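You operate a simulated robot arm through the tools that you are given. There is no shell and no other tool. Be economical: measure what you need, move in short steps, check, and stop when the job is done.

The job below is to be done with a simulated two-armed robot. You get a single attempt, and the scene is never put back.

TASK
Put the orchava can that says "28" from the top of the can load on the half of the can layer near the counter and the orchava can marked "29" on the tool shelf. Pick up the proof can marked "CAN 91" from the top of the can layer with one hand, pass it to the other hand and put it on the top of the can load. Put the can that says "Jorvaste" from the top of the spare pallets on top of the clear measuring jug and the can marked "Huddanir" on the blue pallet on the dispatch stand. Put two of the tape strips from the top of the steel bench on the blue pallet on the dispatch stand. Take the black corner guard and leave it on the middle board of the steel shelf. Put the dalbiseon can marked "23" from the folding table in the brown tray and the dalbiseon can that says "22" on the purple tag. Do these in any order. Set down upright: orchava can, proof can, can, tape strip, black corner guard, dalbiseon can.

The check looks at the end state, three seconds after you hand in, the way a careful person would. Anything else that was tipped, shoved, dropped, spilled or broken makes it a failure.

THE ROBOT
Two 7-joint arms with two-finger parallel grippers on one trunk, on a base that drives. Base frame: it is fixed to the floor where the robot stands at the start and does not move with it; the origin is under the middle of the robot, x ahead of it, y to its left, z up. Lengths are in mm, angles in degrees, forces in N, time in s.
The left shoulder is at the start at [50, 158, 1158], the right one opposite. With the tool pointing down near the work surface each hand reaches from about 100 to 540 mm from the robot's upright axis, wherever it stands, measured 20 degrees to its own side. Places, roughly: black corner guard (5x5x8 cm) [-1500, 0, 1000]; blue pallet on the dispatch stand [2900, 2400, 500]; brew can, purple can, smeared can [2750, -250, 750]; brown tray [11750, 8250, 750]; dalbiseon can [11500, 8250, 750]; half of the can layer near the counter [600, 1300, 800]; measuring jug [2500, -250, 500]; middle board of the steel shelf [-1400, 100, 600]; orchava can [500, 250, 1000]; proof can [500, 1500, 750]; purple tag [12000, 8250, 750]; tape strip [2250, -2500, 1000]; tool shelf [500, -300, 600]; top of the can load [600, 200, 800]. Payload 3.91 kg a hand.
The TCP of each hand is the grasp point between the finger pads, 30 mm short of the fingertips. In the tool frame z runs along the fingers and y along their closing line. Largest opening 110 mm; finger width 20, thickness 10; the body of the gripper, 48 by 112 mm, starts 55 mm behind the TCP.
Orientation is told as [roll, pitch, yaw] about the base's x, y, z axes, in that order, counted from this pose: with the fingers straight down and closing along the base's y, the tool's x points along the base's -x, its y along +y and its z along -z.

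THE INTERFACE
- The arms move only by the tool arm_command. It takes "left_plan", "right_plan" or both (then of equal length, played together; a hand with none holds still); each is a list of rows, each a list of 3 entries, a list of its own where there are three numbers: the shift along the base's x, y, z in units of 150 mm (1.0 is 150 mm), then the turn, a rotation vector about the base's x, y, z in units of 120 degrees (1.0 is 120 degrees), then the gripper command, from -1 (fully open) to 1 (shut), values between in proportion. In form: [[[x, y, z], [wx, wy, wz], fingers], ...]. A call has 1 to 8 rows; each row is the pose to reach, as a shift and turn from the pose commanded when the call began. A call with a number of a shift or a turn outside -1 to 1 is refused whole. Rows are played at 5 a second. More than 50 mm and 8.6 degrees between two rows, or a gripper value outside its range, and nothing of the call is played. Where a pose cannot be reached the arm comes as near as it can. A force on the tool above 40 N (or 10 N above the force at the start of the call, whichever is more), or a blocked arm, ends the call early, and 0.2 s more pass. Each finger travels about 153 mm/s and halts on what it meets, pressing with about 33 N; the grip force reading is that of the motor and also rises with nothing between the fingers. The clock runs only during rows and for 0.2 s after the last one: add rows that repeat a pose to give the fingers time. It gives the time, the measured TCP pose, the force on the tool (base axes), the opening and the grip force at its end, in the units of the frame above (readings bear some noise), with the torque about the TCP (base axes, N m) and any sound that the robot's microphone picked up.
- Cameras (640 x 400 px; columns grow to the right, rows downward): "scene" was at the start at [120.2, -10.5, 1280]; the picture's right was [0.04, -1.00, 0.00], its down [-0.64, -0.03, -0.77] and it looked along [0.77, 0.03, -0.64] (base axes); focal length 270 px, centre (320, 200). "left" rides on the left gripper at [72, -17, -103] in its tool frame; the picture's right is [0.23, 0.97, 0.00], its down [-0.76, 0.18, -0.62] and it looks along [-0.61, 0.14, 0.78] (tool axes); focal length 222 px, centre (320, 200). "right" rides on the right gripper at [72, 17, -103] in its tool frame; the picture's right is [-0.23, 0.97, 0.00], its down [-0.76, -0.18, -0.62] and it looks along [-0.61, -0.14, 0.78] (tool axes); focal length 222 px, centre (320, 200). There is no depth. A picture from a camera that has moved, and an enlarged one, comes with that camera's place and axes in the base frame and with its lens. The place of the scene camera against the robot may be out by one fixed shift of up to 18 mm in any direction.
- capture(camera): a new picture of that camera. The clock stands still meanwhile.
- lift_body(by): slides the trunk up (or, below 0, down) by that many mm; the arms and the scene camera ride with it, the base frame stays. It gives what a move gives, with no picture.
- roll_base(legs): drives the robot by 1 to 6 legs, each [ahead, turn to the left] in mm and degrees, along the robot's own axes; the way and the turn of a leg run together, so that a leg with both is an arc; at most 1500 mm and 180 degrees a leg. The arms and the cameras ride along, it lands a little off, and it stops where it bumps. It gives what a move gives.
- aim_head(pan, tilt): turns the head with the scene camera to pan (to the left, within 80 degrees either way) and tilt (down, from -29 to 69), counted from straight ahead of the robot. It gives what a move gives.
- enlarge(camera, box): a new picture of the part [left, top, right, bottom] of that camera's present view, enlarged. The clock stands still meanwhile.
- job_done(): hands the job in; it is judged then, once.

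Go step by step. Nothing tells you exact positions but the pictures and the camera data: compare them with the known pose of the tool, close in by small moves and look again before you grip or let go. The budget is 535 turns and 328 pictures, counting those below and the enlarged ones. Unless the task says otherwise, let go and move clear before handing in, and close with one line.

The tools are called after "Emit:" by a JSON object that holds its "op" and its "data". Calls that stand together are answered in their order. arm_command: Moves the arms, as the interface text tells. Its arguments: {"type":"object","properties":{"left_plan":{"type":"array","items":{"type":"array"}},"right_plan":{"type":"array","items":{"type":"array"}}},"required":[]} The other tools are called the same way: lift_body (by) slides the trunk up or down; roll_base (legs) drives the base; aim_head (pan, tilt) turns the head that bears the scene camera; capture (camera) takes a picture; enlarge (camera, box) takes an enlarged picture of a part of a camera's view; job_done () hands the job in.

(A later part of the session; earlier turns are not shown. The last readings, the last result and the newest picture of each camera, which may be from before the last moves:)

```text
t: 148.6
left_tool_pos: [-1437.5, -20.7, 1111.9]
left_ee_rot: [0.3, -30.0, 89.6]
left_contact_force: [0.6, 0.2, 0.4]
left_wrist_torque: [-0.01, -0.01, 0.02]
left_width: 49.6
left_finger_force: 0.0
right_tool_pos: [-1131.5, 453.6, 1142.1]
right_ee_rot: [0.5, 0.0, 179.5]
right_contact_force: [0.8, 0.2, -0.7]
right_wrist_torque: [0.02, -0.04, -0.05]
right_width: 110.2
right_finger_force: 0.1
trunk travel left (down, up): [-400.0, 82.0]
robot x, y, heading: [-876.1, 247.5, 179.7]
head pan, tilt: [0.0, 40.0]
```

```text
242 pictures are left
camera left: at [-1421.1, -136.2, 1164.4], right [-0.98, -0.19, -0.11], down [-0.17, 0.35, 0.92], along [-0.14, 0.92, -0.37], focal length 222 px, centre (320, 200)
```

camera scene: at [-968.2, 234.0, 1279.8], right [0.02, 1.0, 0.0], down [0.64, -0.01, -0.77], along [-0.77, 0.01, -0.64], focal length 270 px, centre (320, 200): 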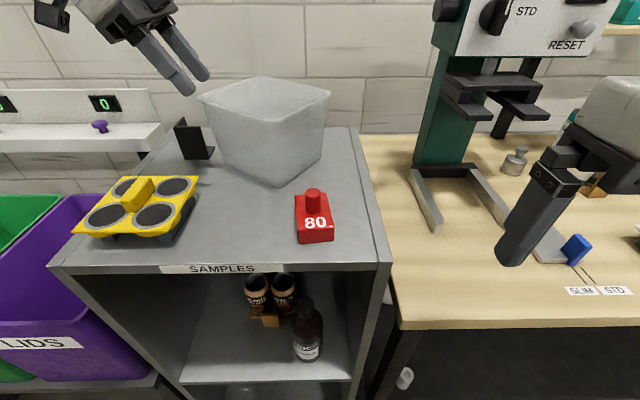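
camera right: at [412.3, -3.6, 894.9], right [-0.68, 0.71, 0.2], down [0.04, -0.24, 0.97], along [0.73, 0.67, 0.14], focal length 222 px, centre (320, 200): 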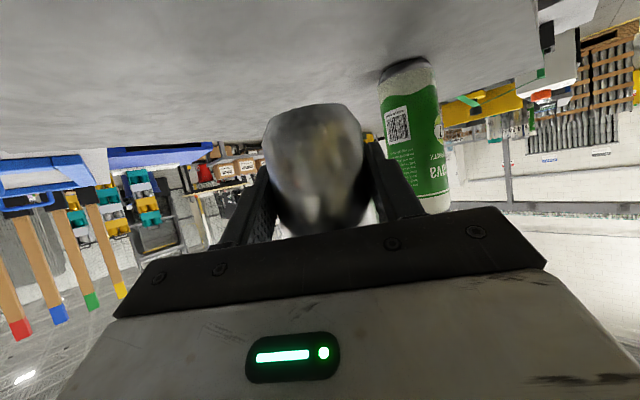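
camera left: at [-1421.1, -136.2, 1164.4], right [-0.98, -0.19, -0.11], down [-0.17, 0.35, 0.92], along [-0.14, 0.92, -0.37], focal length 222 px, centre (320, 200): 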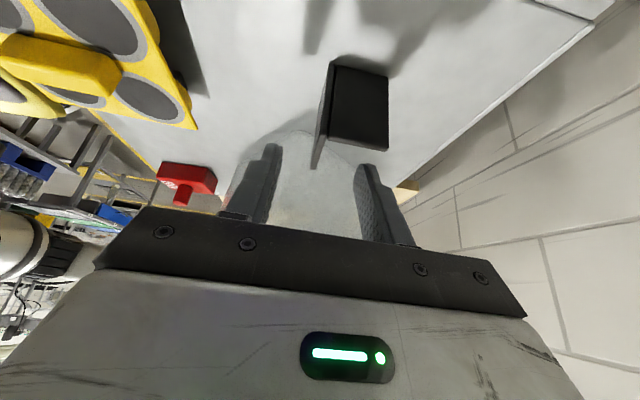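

Aligned: the plate's top edge is centred between the fingertips. I'll descend along the axis, check contact, then close.

Emit:
{"op": "arm_command", "data": {"left_plan": [[[0, 0.09, -0.17], [0, 0, 0], 0.1], [[0, 0.18, -0.33], [0, 0, 0], 0.1]]}}

Emit:
{"op": "capture", "data": {"camera": "left"}}

Emit:
{"op": "enlarge", "data": {"camera": "scene", "box": [80, 60, 260, 220]}}

```text
t: 149.2
left_tool_pos: [-1435.8, 7.4, 1063.0]
left_ee_rot: [0.1, -30.1, 89.6]
left_contact_force: [1.0, 0.8, -0.4]
left_wrist_torque: [0.0, 0.02, 0.02]
left_width: 49.3
left_finger_force: 0.0
right_tool_pos: [-1133.0, 455.4, 1143.2]
right_ee_rot: [0.5, 0.0, 179.4]
right_contact_force: [0.0, 0.6, 0.3]
right_wrist_torque: [-0.01, 0.0, -0.02]
right_width: 109.9
right_finger_force: 0.0
trunk travel left (down, up): [-400.0, 82.0]
robot x, y, heading: [-877.5, 247.5, 179.7]
head pan, tilt: [0.0, 40.0]
```

```text
241 pictures are left
camera left: at [-1419.2, -106.6, 1115.8], right [-0.97, -0.19, -0.11], down [-0.17, 0.35, 0.92], along [-0.14, 0.92, -0.37], focal length 222 px, centre (320, 200)
```

left: 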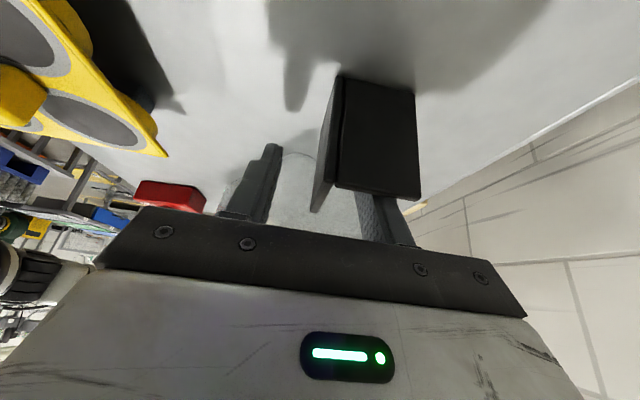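

```text
2.50 times, centred on (170, 140) of scene
camera zoom: at [-1005.2, 233.1, 1279.9], right [0.01, 1.0, 0.0], down [0.64, 0.0, -0.77], along [-0.77, 0.0, -0.64], focal length 676 px, centre (695, 350)
```

zoom: 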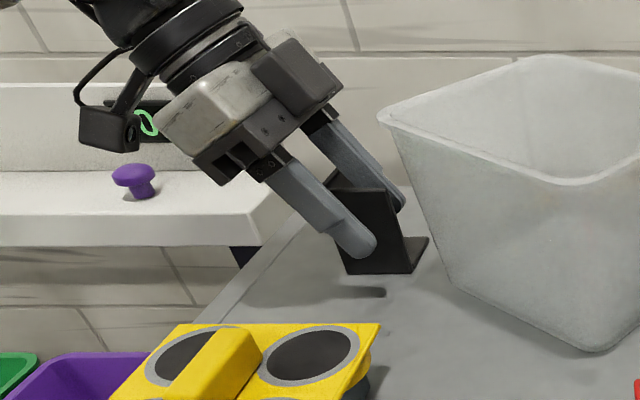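

The fingers straddle the front plate, so I'll close.

Emit:
{"op": "arm_command", "data": {"left_plan": [[[0, 0, 0], [0, 0, 0], 0.4], [[0, 0, 0], [0, 0, 0], 0.7], [[0, 0, 0], [0, 0, 0], 1], [[0, 0, 0], [0, 0, 0], 1]]}}

Emit:
{"op": "capture", "data": {"camera": "left"}}

```text
t: 150.2
left_tool_pos: [-1435.0, 8.1, 1063.0]
left_ee_rot: [0.2, -30.1, 89.6]
left_contact_force: [-0.3, -0.8, -0.1]
left_wrist_torque: [-0.01, 0.03, 0.01]
left_width: 4.9
left_finger_force: 32.9
right_tool_pos: [-1132.4, 454.9, 1141.9]
right_ee_rot: [0.5, 0.0, 179.4]
right_contact_force: [0.2, 0.0, -0.2]
right_wrist_torque: [0.02, 0.01, 0.0]
right_width: 109.9
right_finger_force: 0.1
trunk travel left (down, up): [-400.0, 82.0]
robot x, y, heading: [-875.1, 245.9, 180.0]
head pan, tilt: [0.0, 40.0]
```

```text
239 pictures are left
camera left: at [-1419.3, -106.6, 1116.2], right [-0.98, -0.19, -0.11], down [-0.17, 0.35, 0.92], along [-0.14, 0.92, -0.37], focal length 222 px, centre (320, 200)
```

left: 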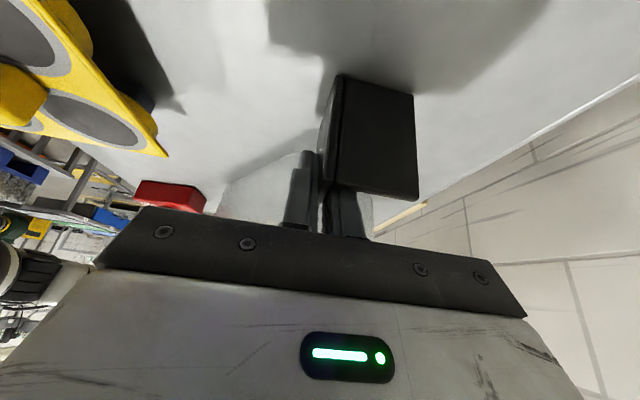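

The plate is firmly pinched at 4.9 mm wide. I'll lift high, clear of the tray, and back away from the shelf.

Emit:
{"op": "arm_command", "data": {"left_plan": [[[0, 0, 0.25], [0, 0, 0], 1], [[0, -0.05, 0.5], [0, 0, 0], 1], [[0, -0.1, 0.75], [0, 0, 0], 1]]}}

Emit:
{"op": "capture", "data": {"camera": "left"}}

```text
t: 151.0
left_tool_pos: [-1434.7, -6.4, 1177.1]
left_ee_rot: [0.2, -30.0, 89.6]
left_contact_force: [-0.3, -0.5, -0.7]
left_wrist_torque: [0.0, -0.02, 0.02]
left_width: 4.8
left_finger_force: 33.2
right_tool_pos: [-1132.4, 454.4, 1142.1]
right_ee_rot: [0.5, 0.0, 179.5]
right_contact_force: [0.0, 0.4, 0.1]
right_wrist_torque: [-0.01, -0.02, -0.01]
right_width: 109.8
right_finger_force: 0.0
trunk travel left (down, up): [-400.0, 82.0]
robot x, y, heading: [-876.5, 245.9, 179.5]
head pan, tilt: [0.0, 40.0]
```

```text
238 pictures are left
camera left: at [-1418.5, -121.2, 1229.3], right [-0.98, -0.19, -0.11], down [-0.17, 0.35, 0.92], along [-0.14, 0.92, -0.37], focal length 222 px, centre (320, 200)
```

left: 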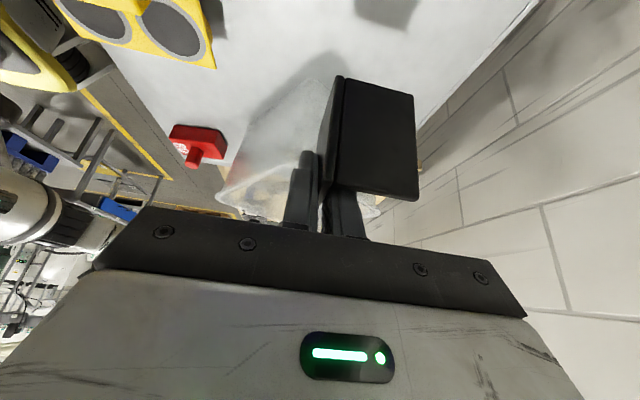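

Emit:
{"op": "roll_base", "data": {"legs": [[-420, 0]]}}

Emit:
{"op": "lift_body", "data": {"by": -395}}

Emit:
{"op": "arm_command", "data": {"left_plan": [[[0.1, 0.1, -0.1], [0, 0, 0], 1], [[0.2, 0.2, -0.2], [0, 0, 0], 1], [[0.3, 0.35, -0.3], [0, 0, 0], 1], [[0.5, 0.5, -0.4], [0, 0, 0], 1]], "right_plan": [[[0.1, 0, 0.2], [0, 0, 0], -1], [[0.2, 0, 0.4], [0, 0, 0], -1], [[0.3, 0, 0.6], [0, 0, 0], -1], [[0.4, 0, 0.8], [0, 0, 0], -1]]}}

Emit:
{"op": "aim_head", "data": {"pan": 20, "tilt": 20}}

Emit:
{"op": "capture", "data": {"camera": "scene"}}

```text
t: 153.6
left_tool_pos: [-1012.1, -7.9, 1175.7]
left_ee_rot: [0.2, -30.1, 89.5]
left_contact_force: [-0.6, -0.5, -0.4]
left_wrist_torque: [0.0, -0.01, 0.01]
left_width: 5.0
left_finger_force: 33.0
right_tool_pos: [-708.6, 453.0, 1142.1]
right_ee_rot: [0.6, 0.0, 179.2]
right_contact_force: [0.5, -0.6, -0.8]
right_wrist_torque: [0.02, 0.04, 0.0]
right_width: 109.9
right_finger_force: 0.1
trunk travel left (down, up): [-400.0, 82.0]
robot x, y, heading: [-447.7, 244.7, 179.5]
head pan, tilt: [0.0, 40.0]
```

```text
t: 157.4
left_tool_pos: [-1013.1, -8.5, 779.8]
left_ee_rot: [0.2, -30.1, 89.6]
left_contact_force: [-0.3, -0.3, -0.7]
left_wrist_torque: [0.0, 0.02, 0.02]
left_width: 5.1
left_finger_force: 32.5
right_tool_pos: [-707.0, 451.5, 747.9]
right_ee_rot: [0.6, 0.0, 179.2]
right_contact_force: [0.4, 0.2, -0.3]
right_wrist_torque: [-0.02, 0.02, 0.01]
right_width: 109.9
right_finger_force: 0.1
trunk travel left (down, up): [-5.0, 477.0]
robot x, y, heading: [-451.7, 242.7, 179.6]
head pan, tilt: [0.0, 40.0]
```

```text
t: 158.4
left_tool_pos: [-936.2, 67.6, 719.3]
left_ee_rot: [0.1, -30.1, 89.6]
left_contact_force: [-1.0, -0.1, 0.4]
left_wrist_torque: [0.0, 0.02, 0.03]
left_width: 5.1
left_finger_force: 32.9
right_tool_pos: [-647.1, 450.0, 865.5]
right_ee_rot: [0.5, 0.1, 179.3]
right_contact_force: [-1.2, 1.0, -0.8]
right_wrist_torque: [0.01, 0.01, -0.03]
right_width: 109.9
right_finger_force: 0.0
trunk travel left (down, up): [-5.0, 477.0]
robot x, y, heading: [-452.8, 241.6, 179.4]
head pan, tilt: [0.0, 40.0]
```

```text
t: 159.2
left_tool_pos: [-937.1, 66.7, 720.9]
left_ee_rot: [0.2, -30.1, 89.6]
left_contact_force: [0.3, -0.1, -0.8]
left_wrist_torque: [0.01, -0.02, 0.0]
left_width: 5.0
left_finger_force: 32.6
right_tool_pos: [-647.7, 448.6, 865.4]
right_ee_rot: [0.6, 0.0, 179.3]
right_contact_force: [0.3, -0.2, 0.5]
right_wrist_torque: [0.01, 0.01, -0.02]
right_width: 109.9
right_finger_force: 0.1
trunk travel left (down, up): [-5.0, 477.0]
robot x, y, heading: [-449.9, 245.3, 179.7]
head pan, tilt: [20.0, 20.0]
```

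```text
237 pictures are left
camera scene: at [-584.0, 198.8, 916.2], right [-0.33, 0.94, 0.0], down [0.32, 0.11, -0.94], along [-0.89, -0.31, -0.34], focal length 270 px, centre (320, 200)
```

scene: 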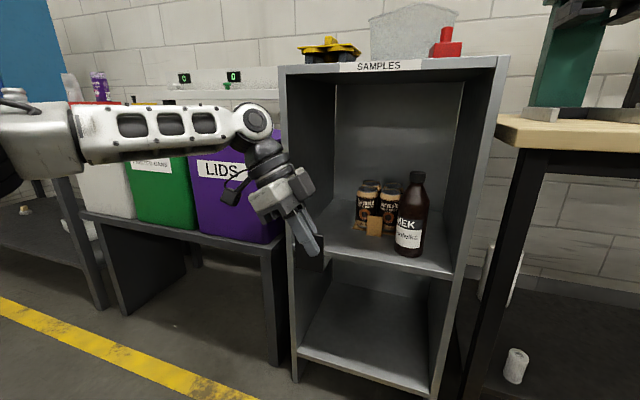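

The forearm would hit the shelf's side wall in this pose. Since yaw is free, I'll rotate the hand +90° about vertical so it enters from the front.

Emit:
{"op": "arm_command", "data": {"left_plan": [[[0, 0, 0], [0, 0, 0.07], 1], [[0, 0, 0], [0, 0, 0.14], 1], [[0.05, 0, 0], [0, 0, 0.21], 1], [[0.1, 0, 0], [0, 0, 0.28], 1], [[0.1, 0, 0], [0, 0, 0.35], 1], [[0.1, 0, 0], [0, 0, 0.42], 1], [[0.1, 0, 0], [0, 0, 0.49], 1], [[0.1, 0, 0], [0, 0, 0.56], 1]]}}

Emit:
{"op": "arm_command", "data": {"left_plan": [[[0, 0, 0], [0, 0, 0.07], 1], [[0, 0, 0], [0, 0, 0.14], 1], [[0, 0, 0], [0, 0, 0.19], 1]]}}

Emit:
{"op": "capture", "data": {"camera": "scene"}}

Emit:
{"op": "capture", "data": {"camera": "left"}}

```text
t: 161.0
left_tool_pos: [-921.6, 66.2, 720.7]
left_ee_rot: [0.2, -30.2, 156.8]
left_contact_force: [-0.3, -0.7, 0.5]
left_wrist_torque: [0.01, 0.0, -0.02]
left_width: 5.0
left_finger_force: 32.9
right_tool_pos: [-647.6, 450.1, 865.1]
right_ee_rot: [0.6, 0.0, 179.2]
right_contact_force: [0.4, 0.5, -0.6]
right_wrist_torque: [-0.01, 0.0, -0.01]
right_width: 109.7
right_finger_force: 0.1
trunk travel left (down, up): [-5.0, 477.0]
robot x, y, heading: [-451.1, 239.5, 179.7]
head pan, tilt: [20.0, 20.0]
```

```text
t: 161.8
left_tool_pos: [-922.1, 66.9, 720.6]
left_ee_rot: [0.1, -30.1, 179.6]
left_contact_force: [-1.0, 0.1, -0.3]
left_wrist_torque: [-0.01, 0.01, 0.0]
left_width: 5.3
left_finger_force: 33.6
right_tool_pos: [-647.4, 450.1, 865.4]
right_ee_rot: [0.7, 0.0, 179.3]
right_contact_force: [0.0, 0.9, 0.5]
right_wrist_torque: [0.0, -0.03, -0.03]
right_width: 110.0
right_finger_force: 0.1
trunk travel left (down, up): [-5.0, 477.0]
robot x, y, heading: [-452.6, 242.3, 179.8]
head pan, tilt: [20.0, 20.0]
```

```text
236 pictures are left
camera scene: at [-584.0, 198.7, 916.3], right [-0.34, 0.94, 0.0], down [0.32, 0.11, -0.94], along [-0.89, -0.32, -0.34], focal length 270 px, centre (320, 200)
```

scene: 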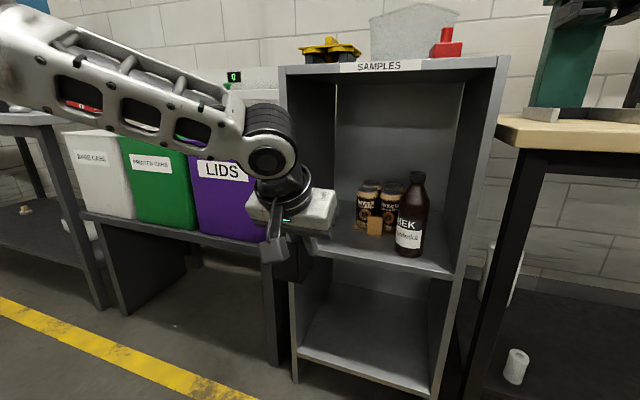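

```text
235 pictures are left
camera left: at [-807.1, 83.0, 773.6], right [0.19, -0.98, -0.11], down [-0.35, -0.17, 0.92], along [-0.92, -0.14, -0.37], focal length 222 px, centre (320, 200)
```

left: 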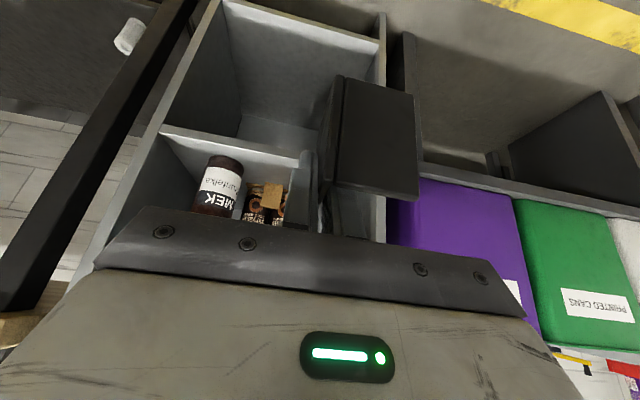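

Good, the hand now enters frontally. I'll advance so the guard is just inside the middle board.

Emit:
{"op": "roll_base", "data": {"legs": [[290, 0]]}}

Emit:
{"op": "capture", "data": {"camera": "scene"}}

Emit:
{"op": "capture", "data": {"camera": "left"}}

```text
t: 163.8
left_tool_pos: [-1206.3, 66.2, 719.6]
left_ee_rot: [0.1, -30.0, 179.8]
left_contact_force: [-0.8, -0.5, -0.4]
left_wrist_torque: [0.0, -0.01, 0.0]
left_width: 5.1
left_finger_force: 32.7
right_tool_pos: [-934.3, 451.3, 865.3]
right_ee_rot: [0.6, 0.0, 179.6]
right_contact_force: [-0.2, 0.2, -0.3]
right_wrist_torque: [0.0, -0.01, 0.0]
right_width: 110.0
right_finger_force: 0.0
trunk travel left (down, up): [-5.0, 477.0]
robot x, y, heading: [-734.6, 244.6, 179.8]
head pan, tilt: [20.0, 20.0]
```

```text
234 pictures are left
camera scene: at [-869.1, 199.5, 916.3], right [-0.34, 0.94, 0.0], down [0.32, 0.12, -0.94], along [-0.88, -0.32, -0.34], focal length 270 px, centre (320, 200)
```

scene: 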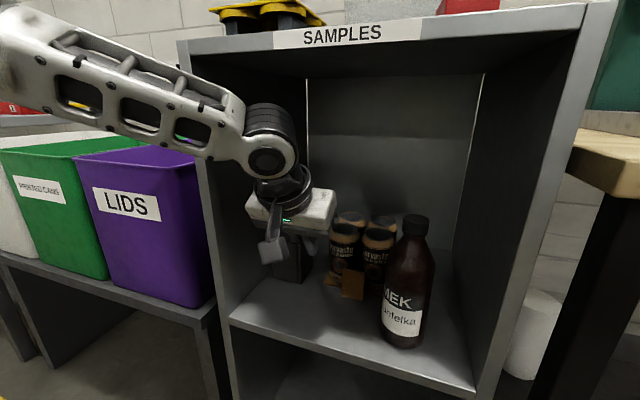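

```text
233 pictures are left
camera left: at [-1091.6, 82.5, 773.6], right [0.19, -0.97, -0.11], down [-0.35, -0.17, 0.92], along [-0.92, -0.14, -0.37], focal length 222 px, centre (320, 200)
```

left: 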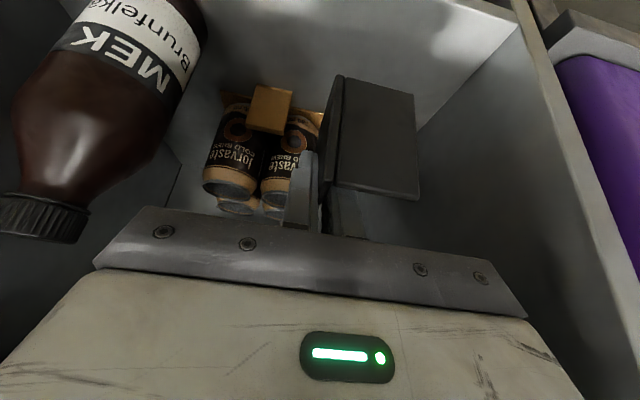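

Emit:
{"op": "arm_command", "data": {"left_plan": [[[-0.1, -0.1, 0], [0, 0, 0], 1], [[-0.22, -0.18, -0.1], [0, 0, 0], 1], [[-0.22, -0.18, -0.35], [0, 0, 0], 1], [[-0.22, -0.18, -0.5], [0, 0, 0], 1]]}}

Emit:
{"op": "capture", "data": {"camera": "scene"}}

Emit:
{"op": "capture", "data": {"camera": "left"}}

```text
t: 164.8
left_tool_pos: [-1238.9, 38.7, 647.0]
left_ee_rot: [0.2, -30.1, 179.8]
left_contact_force: [0.0, 0.4, 0.7]
left_wrist_torque: [0.0, 0.02, 0.01]
left_width: 5.1
left_finger_force: 32.6
right_tool_pos: [-934.1, 449.9, 865.4]
right_ee_rot: [0.6, -0.1, 179.7]
right_contact_force: [0.0, -0.4, 0.8]
right_wrist_torque: [-0.04, -0.01, 0.02]
right_width: 110.2
right_finger_force: 0.0
trunk travel left (down, up): [-5.0, 477.0]
robot x, y, heading: [-739.0, 246.2, 179.8]
head pan, tilt: [20.0, 20.0]
```

```text
232 pictures are left
camera scene: at [-869.1, 199.5, 916.3], right [-0.34, 0.94, 0.0], down [0.32, 0.12, -0.94], along [-0.88, -0.32, -0.34], focal length 270 px, centre (320, 200)
```

scene: 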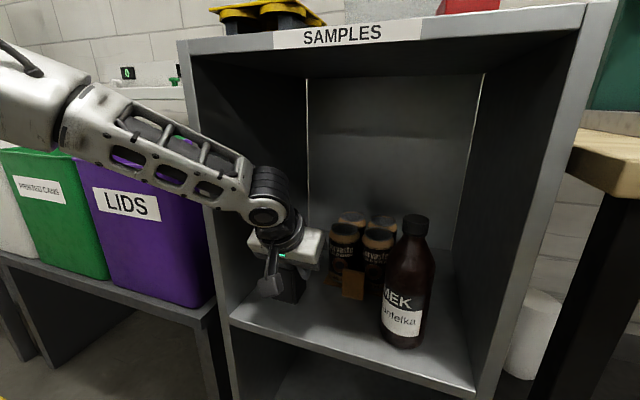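

```text
231 pictures are left
camera left: at [-1124.5, 55.3, 699.1], right [0.2, -0.97, -0.11], down [-0.35, -0.17, 0.92], along [-0.92, -0.14, -0.37], focal length 222 px, centre (320, 200)
```

left: 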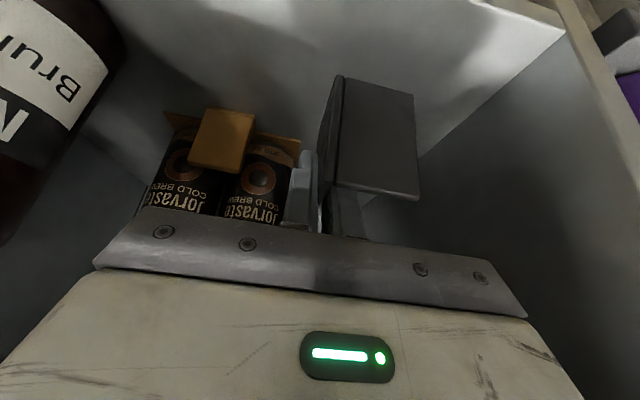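

Clear of the cans. Lowering gently to touchdown.

Emit:
{"op": "arm_command", "data": {"left_plan": [[[0, 0, -0.1], [0, 0, 0], 1], [[0, 0, -0.16], [0, 0, 0], 1], [[0, 0, -0.2], [0, 0, 0], 1], [[0, 0, -0.24], [0, 0, 0], 1], [[0, 0, -0.28], [0, 0, 0], 1], [[0, 0, -0.32], [0, 0, 0], 1], [[0, 0, -0.36], [0, 0, 0], 1]]}}

Emit:
{"op": "capture", "data": {"camera": "scene"}}

```text
t: 166.2
left_tool_pos: [-1242.0, 40.4, 607.2]
left_ee_rot: [0.1, -31.1, 179.7]
left_contact_force: [1.5, -0.4, 12.9]
left_wrist_torque: [0.0, -0.42, -0.01]
left_width: 5.0
left_finger_force: 33.4
right_tool_pos: [-934.4, 449.4, 864.5]
right_ee_rot: [0.6, -0.2, 179.7]
right_contact_force: [-0.9, 0.0, -0.4]
right_wrist_torque: [-0.01, -0.02, -0.02]
right_width: 110.1
right_finger_force: 0.0
trunk travel left (down, up): [-5.0, 477.0]
robot x, y, heading: [-735.3, 243.6, 180.0]
head pan, tilt: [20.0, 20.0]
stopped in row 6 (left hand): the force on the tool passed its limit at 51 N (the readings are from after the stop); the commanded pose is now the measured one
```

```text
230 pictures are left
camera scene: at [-868.3, 199.6, 916.2], right [-0.34, 0.94, 0.0], down [0.32, 0.12, -0.94], along [-0.88, -0.32, -0.34], focal length 270 px, centre (320, 200)
```

scene: 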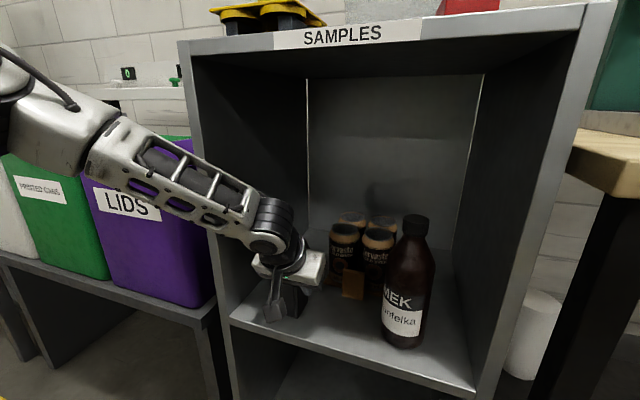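

Touchdown made. I'll ease off, open part-way, and withdraw along the finger axis.

Emit:
{"op": "arm_command", "data": {"left_plan": [[[0, 0, 0.015], [0, 0, 0], 1], [[0, 0, 0.015], [0, 0, 0], 0.7], [[0, 0, 0.015], [0, 0, 0], 0.5], [[0, 0, 0.015], [0, 0, 0], 0.5], [[0.08, 0, 0.155], [0, 0, 0], 0.5], [[0.19, 0, 0.34], [0, 0, 0], 0.5], [[0.3, 0, 0.53], [0, 0, 0], 0.5], [[0.45, 0, 0.75], [0, 0, 0], 0.5]]}}

Emit:
{"op": "capture", "data": {"camera": "left"}}

Emit:
{"op": "capture", "data": {"camera": "scene"}}

```text
t: 168.0
left_tool_pos: [-1175.1, 39.4, 717.9]
left_ee_rot: [0.0, -30.7, 179.9]
left_contact_force: [-0.5, -0.1, 0.1]
left_wrist_torque: [0.01, 0.0, 0.03]
left_width: 27.4
left_finger_force: 0.2
right_tool_pos: [-934.4, 451.5, 864.8]
right_ee_rot: [0.6, 0.1, 179.6]
right_contact_force: [-1.7, 0.5, 0.3]
right_wrist_torque: [0.02, -0.01, -0.01]
right_width: 110.2
right_finger_force: 0.0
trunk travel left (down, up): [-5.0, 477.0]
robot x, y, heading: [-738.4, 246.6, 180.1]
head pan, tilt: [20.0, 20.0]
```

```text
229 pictures are left
camera left: at [-1060.3, 56.2, 769.8], right [0.19, -0.97, -0.11], down [-0.34, -0.18, 0.93], along [-0.92, -0.14, -0.36], focal length 222 px, centre (320, 200)
```

left: 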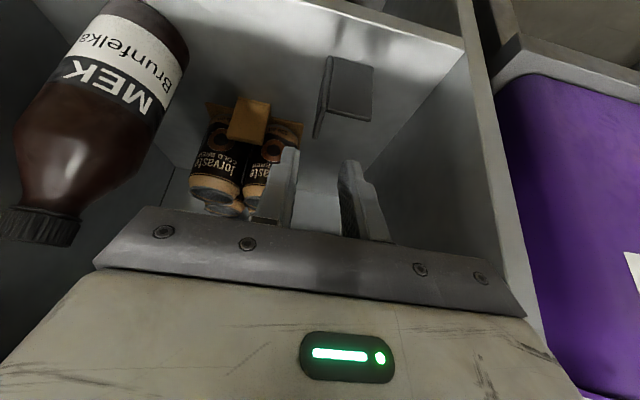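

```text
228 pictures are left
camera scene: at [-869.2, 199.3, 916.2], right [-0.34, 0.94, 0.0], down [0.32, 0.12, -0.94], along [-0.88, -0.32, -0.34], focal length 270 px, centre (320, 200)
```

scene: 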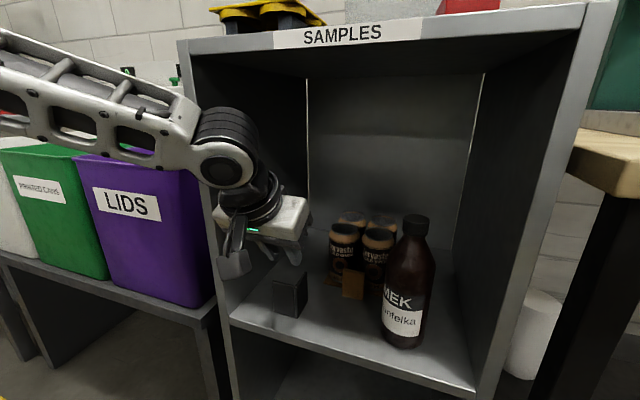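

The guard stands upright on the middle board. I'll back out, raise the trunk, straighten the hand, and head round the right side toward the steel bench and spare pallets.

Emit:
{"op": "roll_base", "data": {"legs": [[-430, 0]]}}

Emit:
{"op": "lift_body", "data": {"by": 395}}

Emit:
{"op": "arm_command", "data": {"left_plan": [[[0.1, 0, 0], [0, 0.065, 0], -1], [[0.2, 0, 0], [0, 0.13, 0], -1], [[0.3, 0, 0], [0, 0.19, 0], -1], [[0.4, 0, 0], [0, 0.25, 0], -1]]}}

Emit:
{"op": "roll_base", "data": {"legs": [[0, 90], [1350, 0], [0, 90]]}}

Emit:
{"op": "aim_head", "data": {"pan": 0, "tilt": 15}}

Emit:
{"op": "capture", "data": {"camera": "scene"}}

```text
t: 170.6
left_tool_pos: [-758.7, 38.7, 718.9]
left_ee_rot: [0.1, -30.8, 179.8]
left_contact_force: [-1.2, 0.4, 0.1]
left_wrist_torque: [0.0, 0.01, 0.0]
left_width: 27.3
left_finger_force: 0.1
right_tool_pos: [-517.0, 449.4, 865.4]
right_ee_rot: [0.6, 0.0, 179.6]
right_contact_force: [0.7, 0.4, 0.1]
right_wrist_torque: [0.03, 0.0, 0.02]
right_width: 110.2
right_finger_force: 0.0
trunk travel left (down, up): [-5.0, 477.0]
robot x, y, heading: [-319.8, 243.4, 180.0]
head pan, tilt: [20.0, 20.0]
```

```text
t: 174.3
left_tool_pos: [-759.1, 38.1, 1113.1]
left_ee_rot: [0.1, -30.9, 179.9]
left_contact_force: [0.1, 0.4, -0.2]
left_wrist_torque: [0.03, 0.0, 0.0]
left_width: 27.6
left_finger_force: 0.0
right_tool_pos: [-517.1, 450.4, 1260.6]
right_ee_rot: [0.6, -0.1, 179.7]
right_contact_force: [0.0, 0.0, 0.1]
right_wrist_torque: [0.0, 0.01, 0.02]
right_width: 110.0
right_finger_force: 0.1
trunk travel left (down, up): [-400.0, 82.0]
robot x, y, heading: [-323.0, 243.5, 179.8]
head pan, tilt: [20.0, 20.0]
```

```text
t: 175.3
left_tool_pos: [-744.7, 43.2, 1129.7]
left_ee_rot: [0.1, -60.8, 180.0]
left_contact_force: [-1.1, -0.1, 0.8]
left_wrist_torque: [0.0, 0.0, -0.01]
left_width: 110.2
left_finger_force: 0.2
left hand out of reach, approached as far as the arm can: row 3, 4
right_tool_pos: [-518.7, 449.8, 1261.6]
right_ee_rot: [0.5, -0.1, 179.7]
right_contact_force: [0.0, 0.4, -0.6]
right_wrist_torque: [0.01, -0.02, 0.03]
right_width: 109.8
right_finger_force: 0.1
trunk travel left (down, up): [-400.0, 82.0]
robot x, y, heading: [-318.1, 243.1, 179.8]
head pan, tilt: [20.0, 20.0]
```

```text
t: 189.8
left_tool_pos: [124.5, -918.6, 1129.5]
left_ee_rot: [0.3, -60.8, -0.5]
left_contact_force: [-0.5, 0.2, 0.4]
left_wrist_torque: [0.01, 0.02, 0.0]
left_width: 110.0
left_finger_force: 0.2
right_tool_pos: [-105.9, -1325.3, 1260.2]
right_ee_rot: [0.6, 0.0, -0.5]
right_contact_force: [0.1, 0.6, -0.4]
right_wrist_torque: [-0.02, -0.04, -0.02]
right_width: 109.7
right_finger_force: 0.1
trunk travel left (down, up): [-400.0, 82.0]
robot x, y, heading: [-304.1, -1117.4, -0.4]
head pan, tilt: [20.0, 20.0]
```

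```text
t: 190.7
left_tool_pos: [123.6, -919.0, 1129.0]
left_ee_rot: [0.2, -60.7, -0.5]
left_contact_force: [-0.8, -0.1, -0.5]
left_wrist_torque: [0.02, 0.02, 0.06]
left_width: 110.3
left_finger_force: 0.1
right_tool_pos: [-106.9, -1325.3, 1260.0]
right_ee_rot: [0.7, 0.1, -0.6]
right_contact_force: [0.2, 1.2, 0.9]
right_wrist_torque: [0.0, 0.0, -0.01]
right_width: 109.9
right_finger_force: 0.1
trunk travel left (down, up): [-400.0, 82.0]
robot x, y, heading: [-303.1, -1116.3, -0.3]
head pan, tilt: [0.0, 15.0]
```

```text
227 pictures are left
camera scene: at [-174.1, -1133.3, 1319.4], right [0.0, -1.0, 0.0], down [-0.26, 0.0, -0.97], along [0.97, 0.0, -0.26], focal length 270 px, centre (320, 200)
```

scene: 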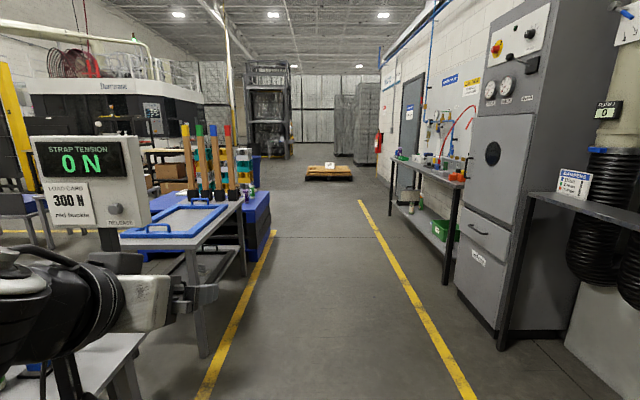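

The aisle is clear, with the steel bench along the right wall. I'll straighten the left hand (I turned it the wrong way), bring both hands in, and drive down the aisle.

Emit:
{"op": "arm_command", "data": {"left_plan": [[[0, 0.03, 0], [0, 0.0625, 0], -1], [[0, 0.06, 0], [0, 0.125, 0], -1], [[0, 0.1, 0], [0, 0.1875, 0], -1], [[0, 0.14, 0], [0, 0.25, 0], -1], [[0, 0.18, 0], [0, 0.3125, 0], -1], [[0, 0.22, 0], [0, 0.375, 0], -1], [[0, 0.26, 0], [0, 0.4375, 0], -1], [[0, 0.3, 0], [0, 0.505, 0], -1]], "right_plan": [[[0.1, 0, -0.1], [0, 0, 0], -1], [[0.2, 0, -0.2], [0, 0, 0], -1], [[0.3, 0, -0.3], [0, 0, 0], -1], [[0.4, 0, -0.4], [0, 0, 0], -1], [[0.5, 0, -0.5], [0, 0, 0], -1], [[0.6, 0, -0.6], [0, 0, 0], -1], [[0.7, 0, -0.7], [0, 0, 0], -1], [[0.8, 0, -0.8], [0, 0, 0], -1]]}}

Emit:
{"op": "roll_base", "data": {"legs": [[0, -9], [1000, 9], [1300, 0]]}}

Emit:
{"op": "aim_head", "data": {"pan": -60, "tilt": 20}}

Emit:
{"op": "capture", "data": {"camera": "scene"}}

Emit:
{"op": "aim_head", "data": {"pan": 60, "tilt": 20}}

Emit:
{"op": "capture", "data": {"camera": "scene"}}

```text
t: 192.5
left_tool_pos: [123.4, -874.2, 1129.7]
left_ee_rot: [-0.2, 0.1, -0.3]
left_contact_force: [0.7, 0.3, -0.7]
left_wrist_torque: [0.0, 0.02, -0.02]
left_width: 110.0
left_finger_force: 0.1
right_tool_pos: [14.6, -1325.0, 1138.0]
right_ee_rot: [0.5, 0.0, -0.6]
right_contact_force: [0.2, -0.3, 0.0]
right_wrist_torque: [-0.03, -0.02, 0.02]
right_width: 109.8
right_finger_force: 0.1
trunk travel left (down, up): [-400.0, 82.0]
robot x, y, heading: [-305.2, -1117.9, -0.5]
head pan, tilt: [0.0, 15.0]
```

```text
t: 204.5
left_tool_pos: [2412.5, -853.6, 1129.2]
left_ee_rot: [-0.3, -0.1, 3.2]
left_contact_force: [0.3, 0.1, -0.7]
left_wrist_torque: [0.0, 0.01, -0.01]
left_width: 109.8
left_finger_force: 0.1
right_tool_pos: [2330.2, -1307.9, 1138.3]
right_ee_rot: [0.6, 0.0, 2.9]
right_contact_force: [-0.6, 1.1, -0.1]
right_wrist_torque: [0.02, 0.01, 0.0]
right_width: 109.7
right_finger_force: 0.1
trunk travel left (down, up): [-400.0, 82.0]
robot x, y, heading: [2004.2, -1121.3, 3.2]
head pan, tilt: [0.0, 15.0]
```

```text
t: 205.8
left_tool_pos: [2412.7, -852.7, 1130.4]
left_ee_rot: [-0.2, -0.1, 3.3]
left_contact_force: [-0.2, -0.2, 0.1]
left_wrist_torque: [0.02, 0.0, 0.01]
left_width: 109.8
left_finger_force: 0.1
right_tool_pos: [2330.3, -1307.6, 1138.8]
right_ee_rot: [0.6, 0.0, 2.9]
right_contact_force: [0.0, 0.1, 0.6]
right_wrist_torque: [0.01, -0.01, -0.01]
right_width: 109.9
right_finger_force: 0.2
trunk travel left (down, up): [-400.0, 82.0]
robot x, y, heading: [2001.2, -1120.8, 3.0]
head pan, tilt: [-60.0, 20.0]
```

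```text
226 pictures are left
camera scene: at [2088.3, -1211.9, 1311.3], right [-0.84, -0.55, 0.0], down [-0.19, 0.29, -0.94], along [0.52, -0.79, -0.34], focal length 270 px, centre (320, 200)
```

scene: 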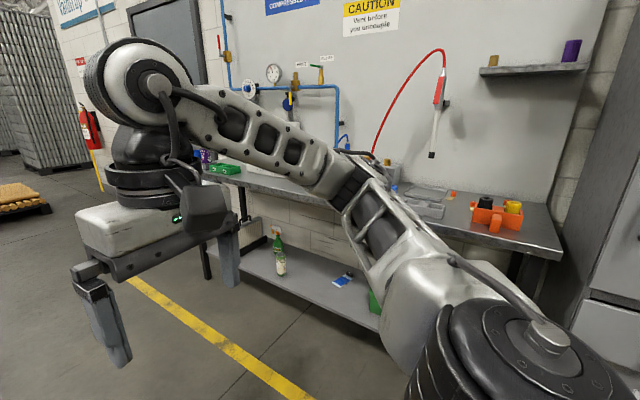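

```text
t: 207.8
left_tool_pos: [2412.6, -852.0, 1129.8]
left_ee_rot: [-0.1, -0.2, 3.3]
left_contact_force: [0.6, -0.4, 0.8]
left_wrist_torque: [-0.01, -0.03, -0.03]
left_width: 110.1
left_finger_force: 0.1
right_tool_pos: [2330.0, -1307.5, 1137.9]
right_ee_rot: [0.6, 0.0, 2.9]
right_contact_force: [0.1, 0.5, 0.1]
right_wrist_torque: [0.0, 0.0, 0.02]
right_width: 109.8
right_finger_force: 0.0
trunk travel left (down, up): [-400.0, 82.0]
robot x, y, heading: [2001.6, -1122.0, 3.1]
head pan, tilt: [60.0, 20.0]
```

```text
225 pictures are left
camera scene: at [2079.3, -1050.9, 1311.3], right [0.89, -0.45, 0.0], down [-0.15, -0.31, -0.94], along [0.42, 0.84, -0.34], focal length 270 px, centre (320, 200)
```

scene: 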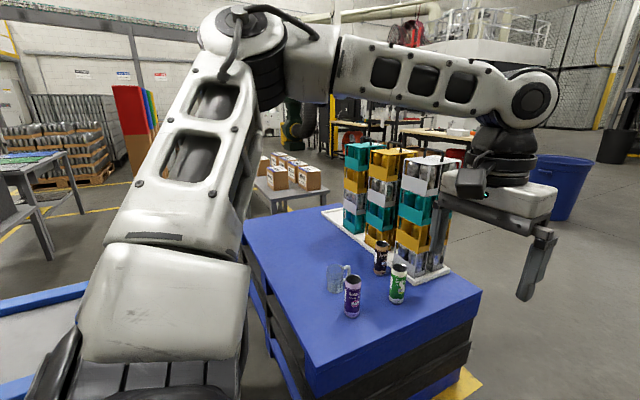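

The spare pallets to the left hold the jug and three cans, and the steel bench is to the right. I'll face the bench first to see the tape strips.

Emit:
{"op": "roll_base", "data": {"legs": [[0, -93]]}}

Emit:
{"op": "aim_head", "data": {"pan": 15, "tilt": 20}}

Emit:
{"op": "capture", "data": {"camera": "scene"}}

```text
t: 212.1
left_tool_pos: [2256.6, -1541.8, 1130.1]
left_ee_rot: [-0.1, -0.1, -88.9]
left_contact_force: [-0.1, -0.4, -0.7]
left_wrist_torque: [0.02, -0.04, -0.01]
left_width: 110.0
left_finger_force: 0.0
right_tool_pos: [1803.9, -1443.7, 1139.0]
right_ee_rot: [0.6, 0.0, -89.3]
right_contact_force: [-0.3, 0.0, -0.8]
right_wrist_torque: [0.03, -0.01, -0.01]
right_width: 110.0
right_finger_force: 0.1
trunk travel left (down, up): [-400.0, 82.0]
robot x, y, heading: [2003.4, -1122.8, -89.0]
head pan, tilt: [60.0, 20.0]
```

```text
t: 213.2
left_tool_pos: [2255.5, -1544.0, 1129.7]
left_ee_rot: [-0.2, -0.1, -88.9]
left_contact_force: [0.3, 0.1, -0.7]
left_wrist_torque: [-0.01, -0.02, 0.01]
left_width: 109.9
left_finger_force: 0.0
right_tool_pos: [1804.7, -1443.4, 1138.3]
right_ee_rot: [0.6, 0.0, -89.3]
right_contact_force: [-0.4, 0.3, -0.4]
right_wrist_torque: [0.01, 0.02, -0.01]
right_width: 110.3
right_finger_force: 0.0
trunk travel left (down, up): [-400.0, 82.0]
robot x, y, heading: [2001.0, -1124.3, -89.1]
head pan, tilt: [15.0, 20.0]
```

```text
224 pictures are left
camera scene: at [2023.8, -1265.7, 1311.3], right [-0.96, -0.28, 0.0], down [-0.09, 0.33, -0.94], along [0.26, -0.9, -0.34], focal length 270 px, centre (320, 200)
```

scene: 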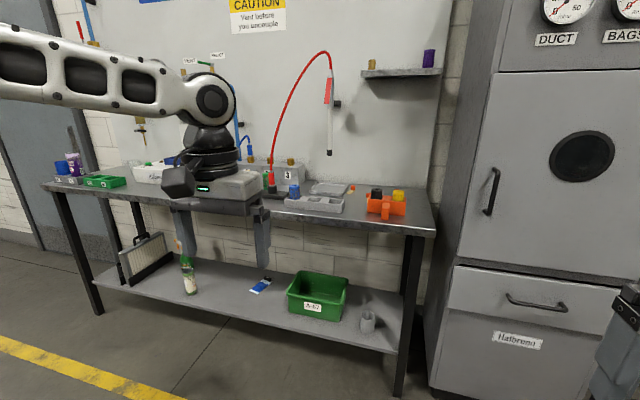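

Emit:
{"op": "roll_base", "data": {"legs": [[0, 89], [280, 0], [0, -90], [480, 0]]}}

Emit:
{"op": "aim_head", "data": {"pan": 0, "tilt": 35}}

Emit:
{"op": "capture", "data": {"camera": "scene"}}

```text
t: 225.2
left_tool_pos: [2552.0, -2025.6, 1130.0]
left_ee_rot: [-0.1, -0.1, -88.6]
left_contact_force: [0.3, -0.3, 0.8]
left_wrist_torque: [0.03, 0.02, 0.02]
left_width: 110.1
left_finger_force: 0.0
right_tool_pos: [2098.0, -1927.7, 1139.5]
right_ee_rot: [0.6, 0.0, -88.9]
right_contact_force: [0.2, -0.1, 0.5]
right_wrist_torque: [0.0, 0.04, -0.04]
right_width: 110.1
right_finger_force: 0.2
trunk travel left (down, up): [-400.0, 82.0]
robot x, y, heading: [2297.3, -1607.1, -88.7]
head pan, tilt: [15.0, 20.0]
```

```text
t: 225.9
left_tool_pos: [2550.7, -2025.6, 1130.6]
left_ee_rot: [-0.2, 0.0, -88.6]
left_contact_force: [-0.4, 0.3, 0.3]
left_wrist_torque: [-0.01, -0.01, 0.01]
left_width: 110.2
left_finger_force: 0.1
right_tool_pos: [2098.3, -1928.7, 1139.5]
right_ee_rot: [0.5, 0.0, -89.0]
right_contact_force: [0.1, 0.1, -0.2]
right_wrist_torque: [-0.03, -0.03, 0.04]
right_width: 109.8
right_finger_force: 0.1
trunk travel left (down, up): [-400.0, 82.0]
robot x, y, heading: [2299.0, -1605.0, -88.4]
head pan, tilt: [0.0, 35.0]
```

```text
223 pictures are left
camera scene: at [2293.8, -1747.9, 1287.5], right [-1.0, -0.02, 0.0], down [-0.01, 0.57, -0.82], along [0.02, -0.82, -0.57], focal length 270 px, centre (320, 200)
```

scene: 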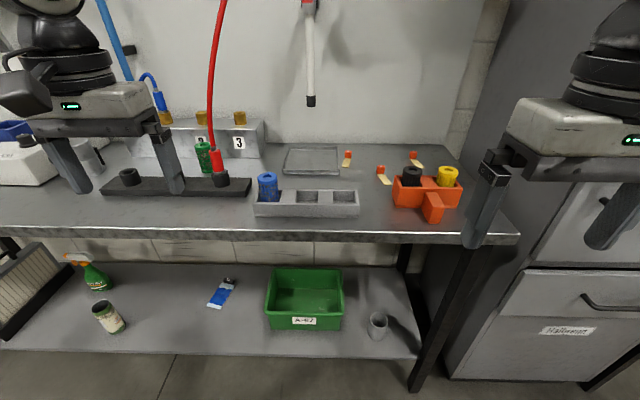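

Emit:
{"op": "enlarge", "data": {"camera": "scene", "box": [330, 135, 480, 235]}}

```text
4.00 times, centred on (405, 185) of scene
camera zoom: at [2293.8, -1747.9, 1287.5], right [-1.0, -0.02, 0.0], down [-0.01, 0.57, -0.82], along [0.02, -0.82, -0.57], focal length 1081 px, centre (-20, 260)
```

zoom: 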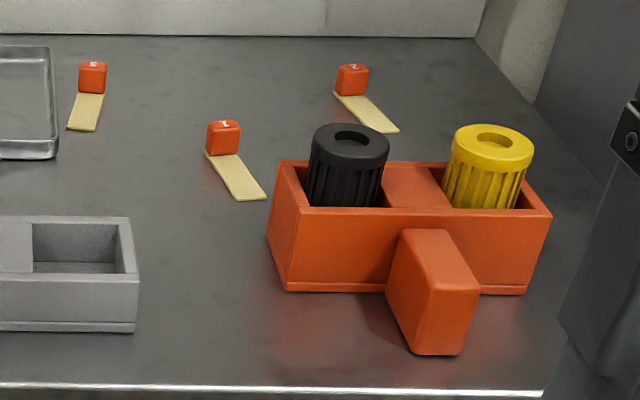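

There are three tape strips, each a flat strip with an orange cube tab. I'll retract the left hand away from the hose and close in on the bench.

Emit:
{"op": "arm_command", "data": {"left_plan": [[[0, 0.25, 0.05], [0, 0, 0], -1], [[0, 0.5, 0.1], [0, 0, 0], -1], [[0, 0.75, 0.15], [0, 0, 0], -1], [[0, 1, 0.2], [0, 0, 0], -1]]}}

Emit:
{"op": "roll_base", "data": {"legs": [[190, 0]]}}

Emit:
{"op": "capture", "data": {"camera": "right"}}

Emit:
{"op": "capture", "data": {"camera": "scene"}}

```text
t: 226.9
left_tool_pos: [2552.8, -1872.4, 1161.5]
left_ee_rot: [-0.1, -0.2, -88.6]
left_contact_force: [0.5, -0.9, -0.2]
left_wrist_torque: [-0.04, 0.01, 0.0]
left_width: 109.8
left_finger_force: 0.0
right_tool_pos: [2099.4, -1926.2, 1138.2]
right_ee_rot: [0.6, -0.1, -88.9]
right_contact_force: [0.3, 0.2, -0.3]
right_wrist_torque: [0.0, 0.02, 0.02]
right_width: 110.2
right_finger_force: 0.1
trunk travel left (down, up): [-400.0, 82.0]
robot x, y, heading: [2296.1, -1607.1, -88.7]
head pan, tilt: [0.0, 35.0]
```

```text
t: 228.5
left_tool_pos: [2559.0, -2063.9, 1160.8]
left_ee_rot: [-0.1, -0.2, -88.3]
left_contact_force: [-0.2, -0.8, 0.0]
left_wrist_torque: [0.01, 0.02, -0.02]
left_width: 110.4
left_finger_force: 0.0
right_tool_pos: [2104.5, -2119.3, 1139.1]
right_ee_rot: [0.6, 0.0, -88.6]
right_contact_force: [0.1, -0.3, 0.1]
right_wrist_torque: [0.04, -0.03, 0.01]
right_width: 110.1
right_finger_force: 0.0
trunk travel left (down, up): [-400.0, 82.0]
robot x, y, heading: [2300.9, -1795.1, -88.5]
head pan, tilt: [0.0, 35.0]
```

```text
221 pictures are left
camera right: at [2119.3, -2045.4, 1242.8], right [0.98, -0.21, 0.01], down [-0.17, -0.77, 0.62], along [-0.12, -0.61, -0.78], focal length 222 px, centre (320, 200)
```

right: 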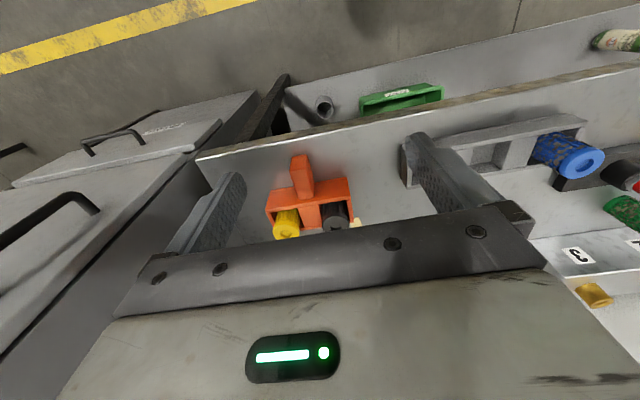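

```text
220 pictures are left
camera scene: at [2299.0, -1937.9, 1287.3], right [-1.0, -0.03, 0.0], down [-0.02, 0.57, -0.82], along [0.02, -0.82, -0.57], focal length 270 px, centre (320, 200)
```

scene: 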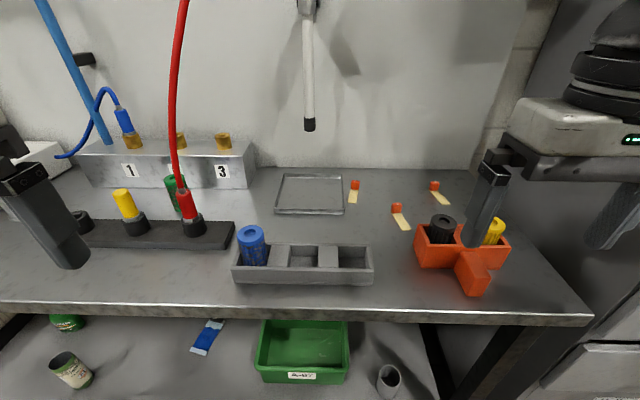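

Triangulation gives a bench top z≈898, with the middle strip near (2142, -2465). I'll advance until just before the bench.

Emit:
{"op": "roll_base", "data": {"legs": [[90, 0]]}}

Emit:
{"op": "arm_command", "data": {"right_plan": [[[0.05, -0.15, 0], [-0.065, 0, 0], -1], [[0.1, -0.3, 0], [-0.13, 0, 0], -1], [[0.15, -0.5, -0.05], [-0.19, 0, 0], -1], [[0.2, -0.75, -0.1], [-0.25, 0, 0], -1]]}}

Emit:
{"op": "capture", "data": {"camera": "right"}}

```text
t: 229.6
left_tool_pos: [2560.7, -2152.9, 1160.7]
left_ee_rot: [-0.1, -0.1, -88.5]
left_contact_force: [-0.8, -0.5, -0.7]
left_wrist_torque: [0.01, 0.01, -0.04]
left_width: 110.0
left_finger_force: 0.1
right_tool_pos: [2106.9, -2208.4, 1138.9]
right_ee_rot: [0.6, 0.0, -88.8]
right_contact_force: [-0.2, 0.4, -0.8]
right_wrist_torque: [0.06, 0.0, 0.02]
right_width: 109.9
right_finger_force: 0.1
trunk travel left (down, up): [-400.0, 82.0]
robot x, y, heading: [2306.8, -1884.5, -88.6]
head pan, tilt: [0.0, 35.0]
```

```text
t: 230.6
left_tool_pos: [2561.0, -2151.8, 1161.9]
left_ee_rot: [-0.2, 0.0, -88.4]
left_contact_force: [-0.1, 0.8, -0.2]
left_wrist_torque: [0.01, 0.0, 0.02]
left_width: 110.0
left_finger_force: 0.1
right_tool_pos: [2137.6, -2320.1, 1123.6]
right_ee_rot: [-0.1, -30.1, -88.4]
right_contact_force: [0.1, 0.7, 0.3]
right_wrist_torque: [-0.04, 0.01, -0.03]
right_width: 109.9
right_finger_force: 0.0
trunk travel left (down, up): [-400.0, 82.0]
robot x, y, heading: [2298.0, -1885.9, -88.8]
head pan, tilt: [0.0, 35.0]
```

```text
219 pictures are left
camera right: at [2153.0, -2205.5, 1177.4], right [0.98, -0.17, 0.11], down [-0.17, -0.35, 0.92], along [-0.12, -0.92, -0.37], focal length 222 px, centre (320, 200)
```

right: 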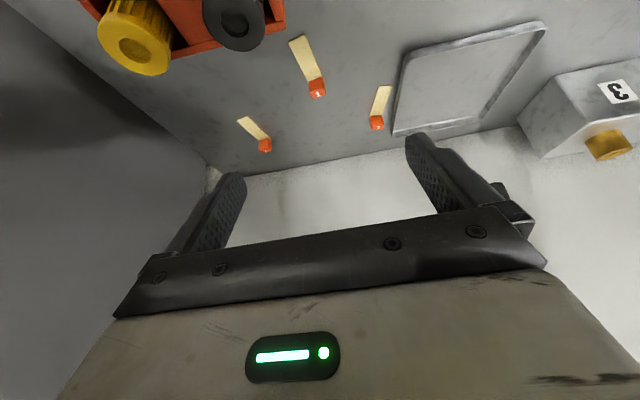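

The strips are clear in the wrist view. The middle cube is at about (2138, -2443), so I'll approach it with tilt eased to 20°.

Emit:
{"op": "arm_command", "data": {"right_plan": [[[0, -0.2, -0.15], [0.04, 0, 0], -0.3], [[0, -0.45, -0.3], [0.083, 0, 0], -0.3], [[0, -0.7, -0.45], [0.083, 0, 0], -0.3], [[0, -0.76, -0.7], [0.083, 0, 0], -0.3]]}}

Emit:
{"op": "capture", "data": {"camera": "right"}}

Emit:
{"op": "capture", "data": {"camera": "scene"}}

```text
t: 231.6
left_tool_pos: [2561.8, -2151.2, 1160.3]
left_ee_rot: [-0.2, 0.0, -88.4]
left_contact_force: [0.6, -0.5, 0.6]
left_wrist_torque: [-0.01, 0.01, 0.0]
left_width: 110.1
left_finger_force: 0.1
right_tool_pos: [2137.7, -2434.4, 1017.1]
right_ee_rot: [0.1, -20.1, -88.6]
right_contact_force: [0.1, 0.2, 0.7]
right_wrist_torque: [-0.02, -0.03, -0.02]
right_width: 71.5
right_finger_force: 0.1
trunk travel left (down, up): [-400.0, 82.0]
robot x, y, heading: [2299.2, -1886.8, -88.4]
head pan, tilt: [0.0, 35.0]
```

```text
218 pictures are left
camera right: at [2151.9, -2329.0, 1089.3], right [0.98, -0.19, 0.08], down [-0.17, -0.51, 0.85], along [-0.12, -0.84, -0.53], focal length 222 px, centre (320, 200)
```

right: 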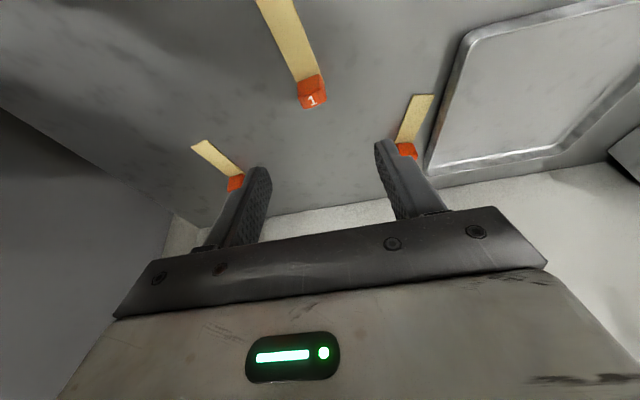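

```text
217 pictures are left
camera scene: at [2301.1, -2026.9, 1287.5], right [-1.0, -0.03, 0.0], down [-0.01, 0.57, -0.82], along [0.02, -0.82, -0.57], focal length 270 px, centre (320, 200)
```

scene: 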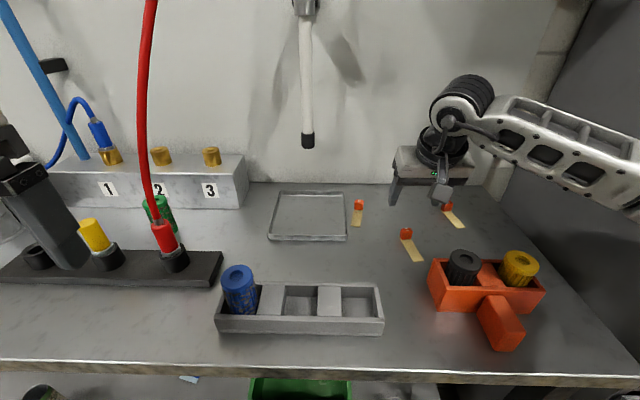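

Emit:
{"op": "arm_command", "data": {"right_plan": [[[0.01, 0.02, -0.25], [0, 0, 0], -0.3], [[0.01, 0.03, -0.45], [0, 0, 0], -0.3], [[0.01, 0.03, -0.53], [0, 0, 0], -0.3]]}}

Emit:
{"op": "capture", "data": {"camera": "right"}}

```text
t: 232.4
left_tool_pos: [2561.0, -2150.5, 1160.3]
left_ee_rot: [-0.1, -0.2, -88.4]
left_contact_force: [-0.6, 0.1, 0.0]
left_wrist_torque: [-0.01, 0.02, 0.0]
left_width: 109.8
left_finger_force: 0.1
right_tool_pos: [2137.8, -2429.0, 938.3]
right_ee_rot: [0.2, -20.0, -88.7]
right_contact_force: [-0.4, 1.1, -0.5]
right_wrist_torque: [-0.02, -0.01, 0.02]
right_width: 71.2
right_finger_force: 0.1
trunk travel left (down, up): [-400.0, 82.0]
robot x, y, heading: [2301.9, -1884.7, -88.3]
head pan, tilt: [0.0, 35.0]
```

```text
216 pictures are left
camera right: at [2152.9, -2324.6, 1011.4], right [0.98, -0.19, 0.08], down [-0.17, -0.5, 0.85], along [-0.12, -0.84, -0.53], focal length 222 px, centre (320, 200)
```

right: 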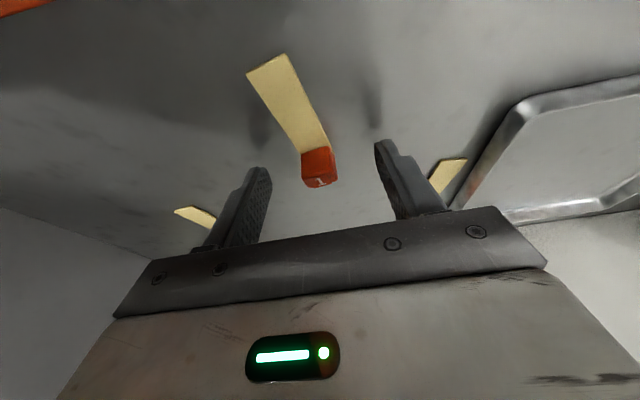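

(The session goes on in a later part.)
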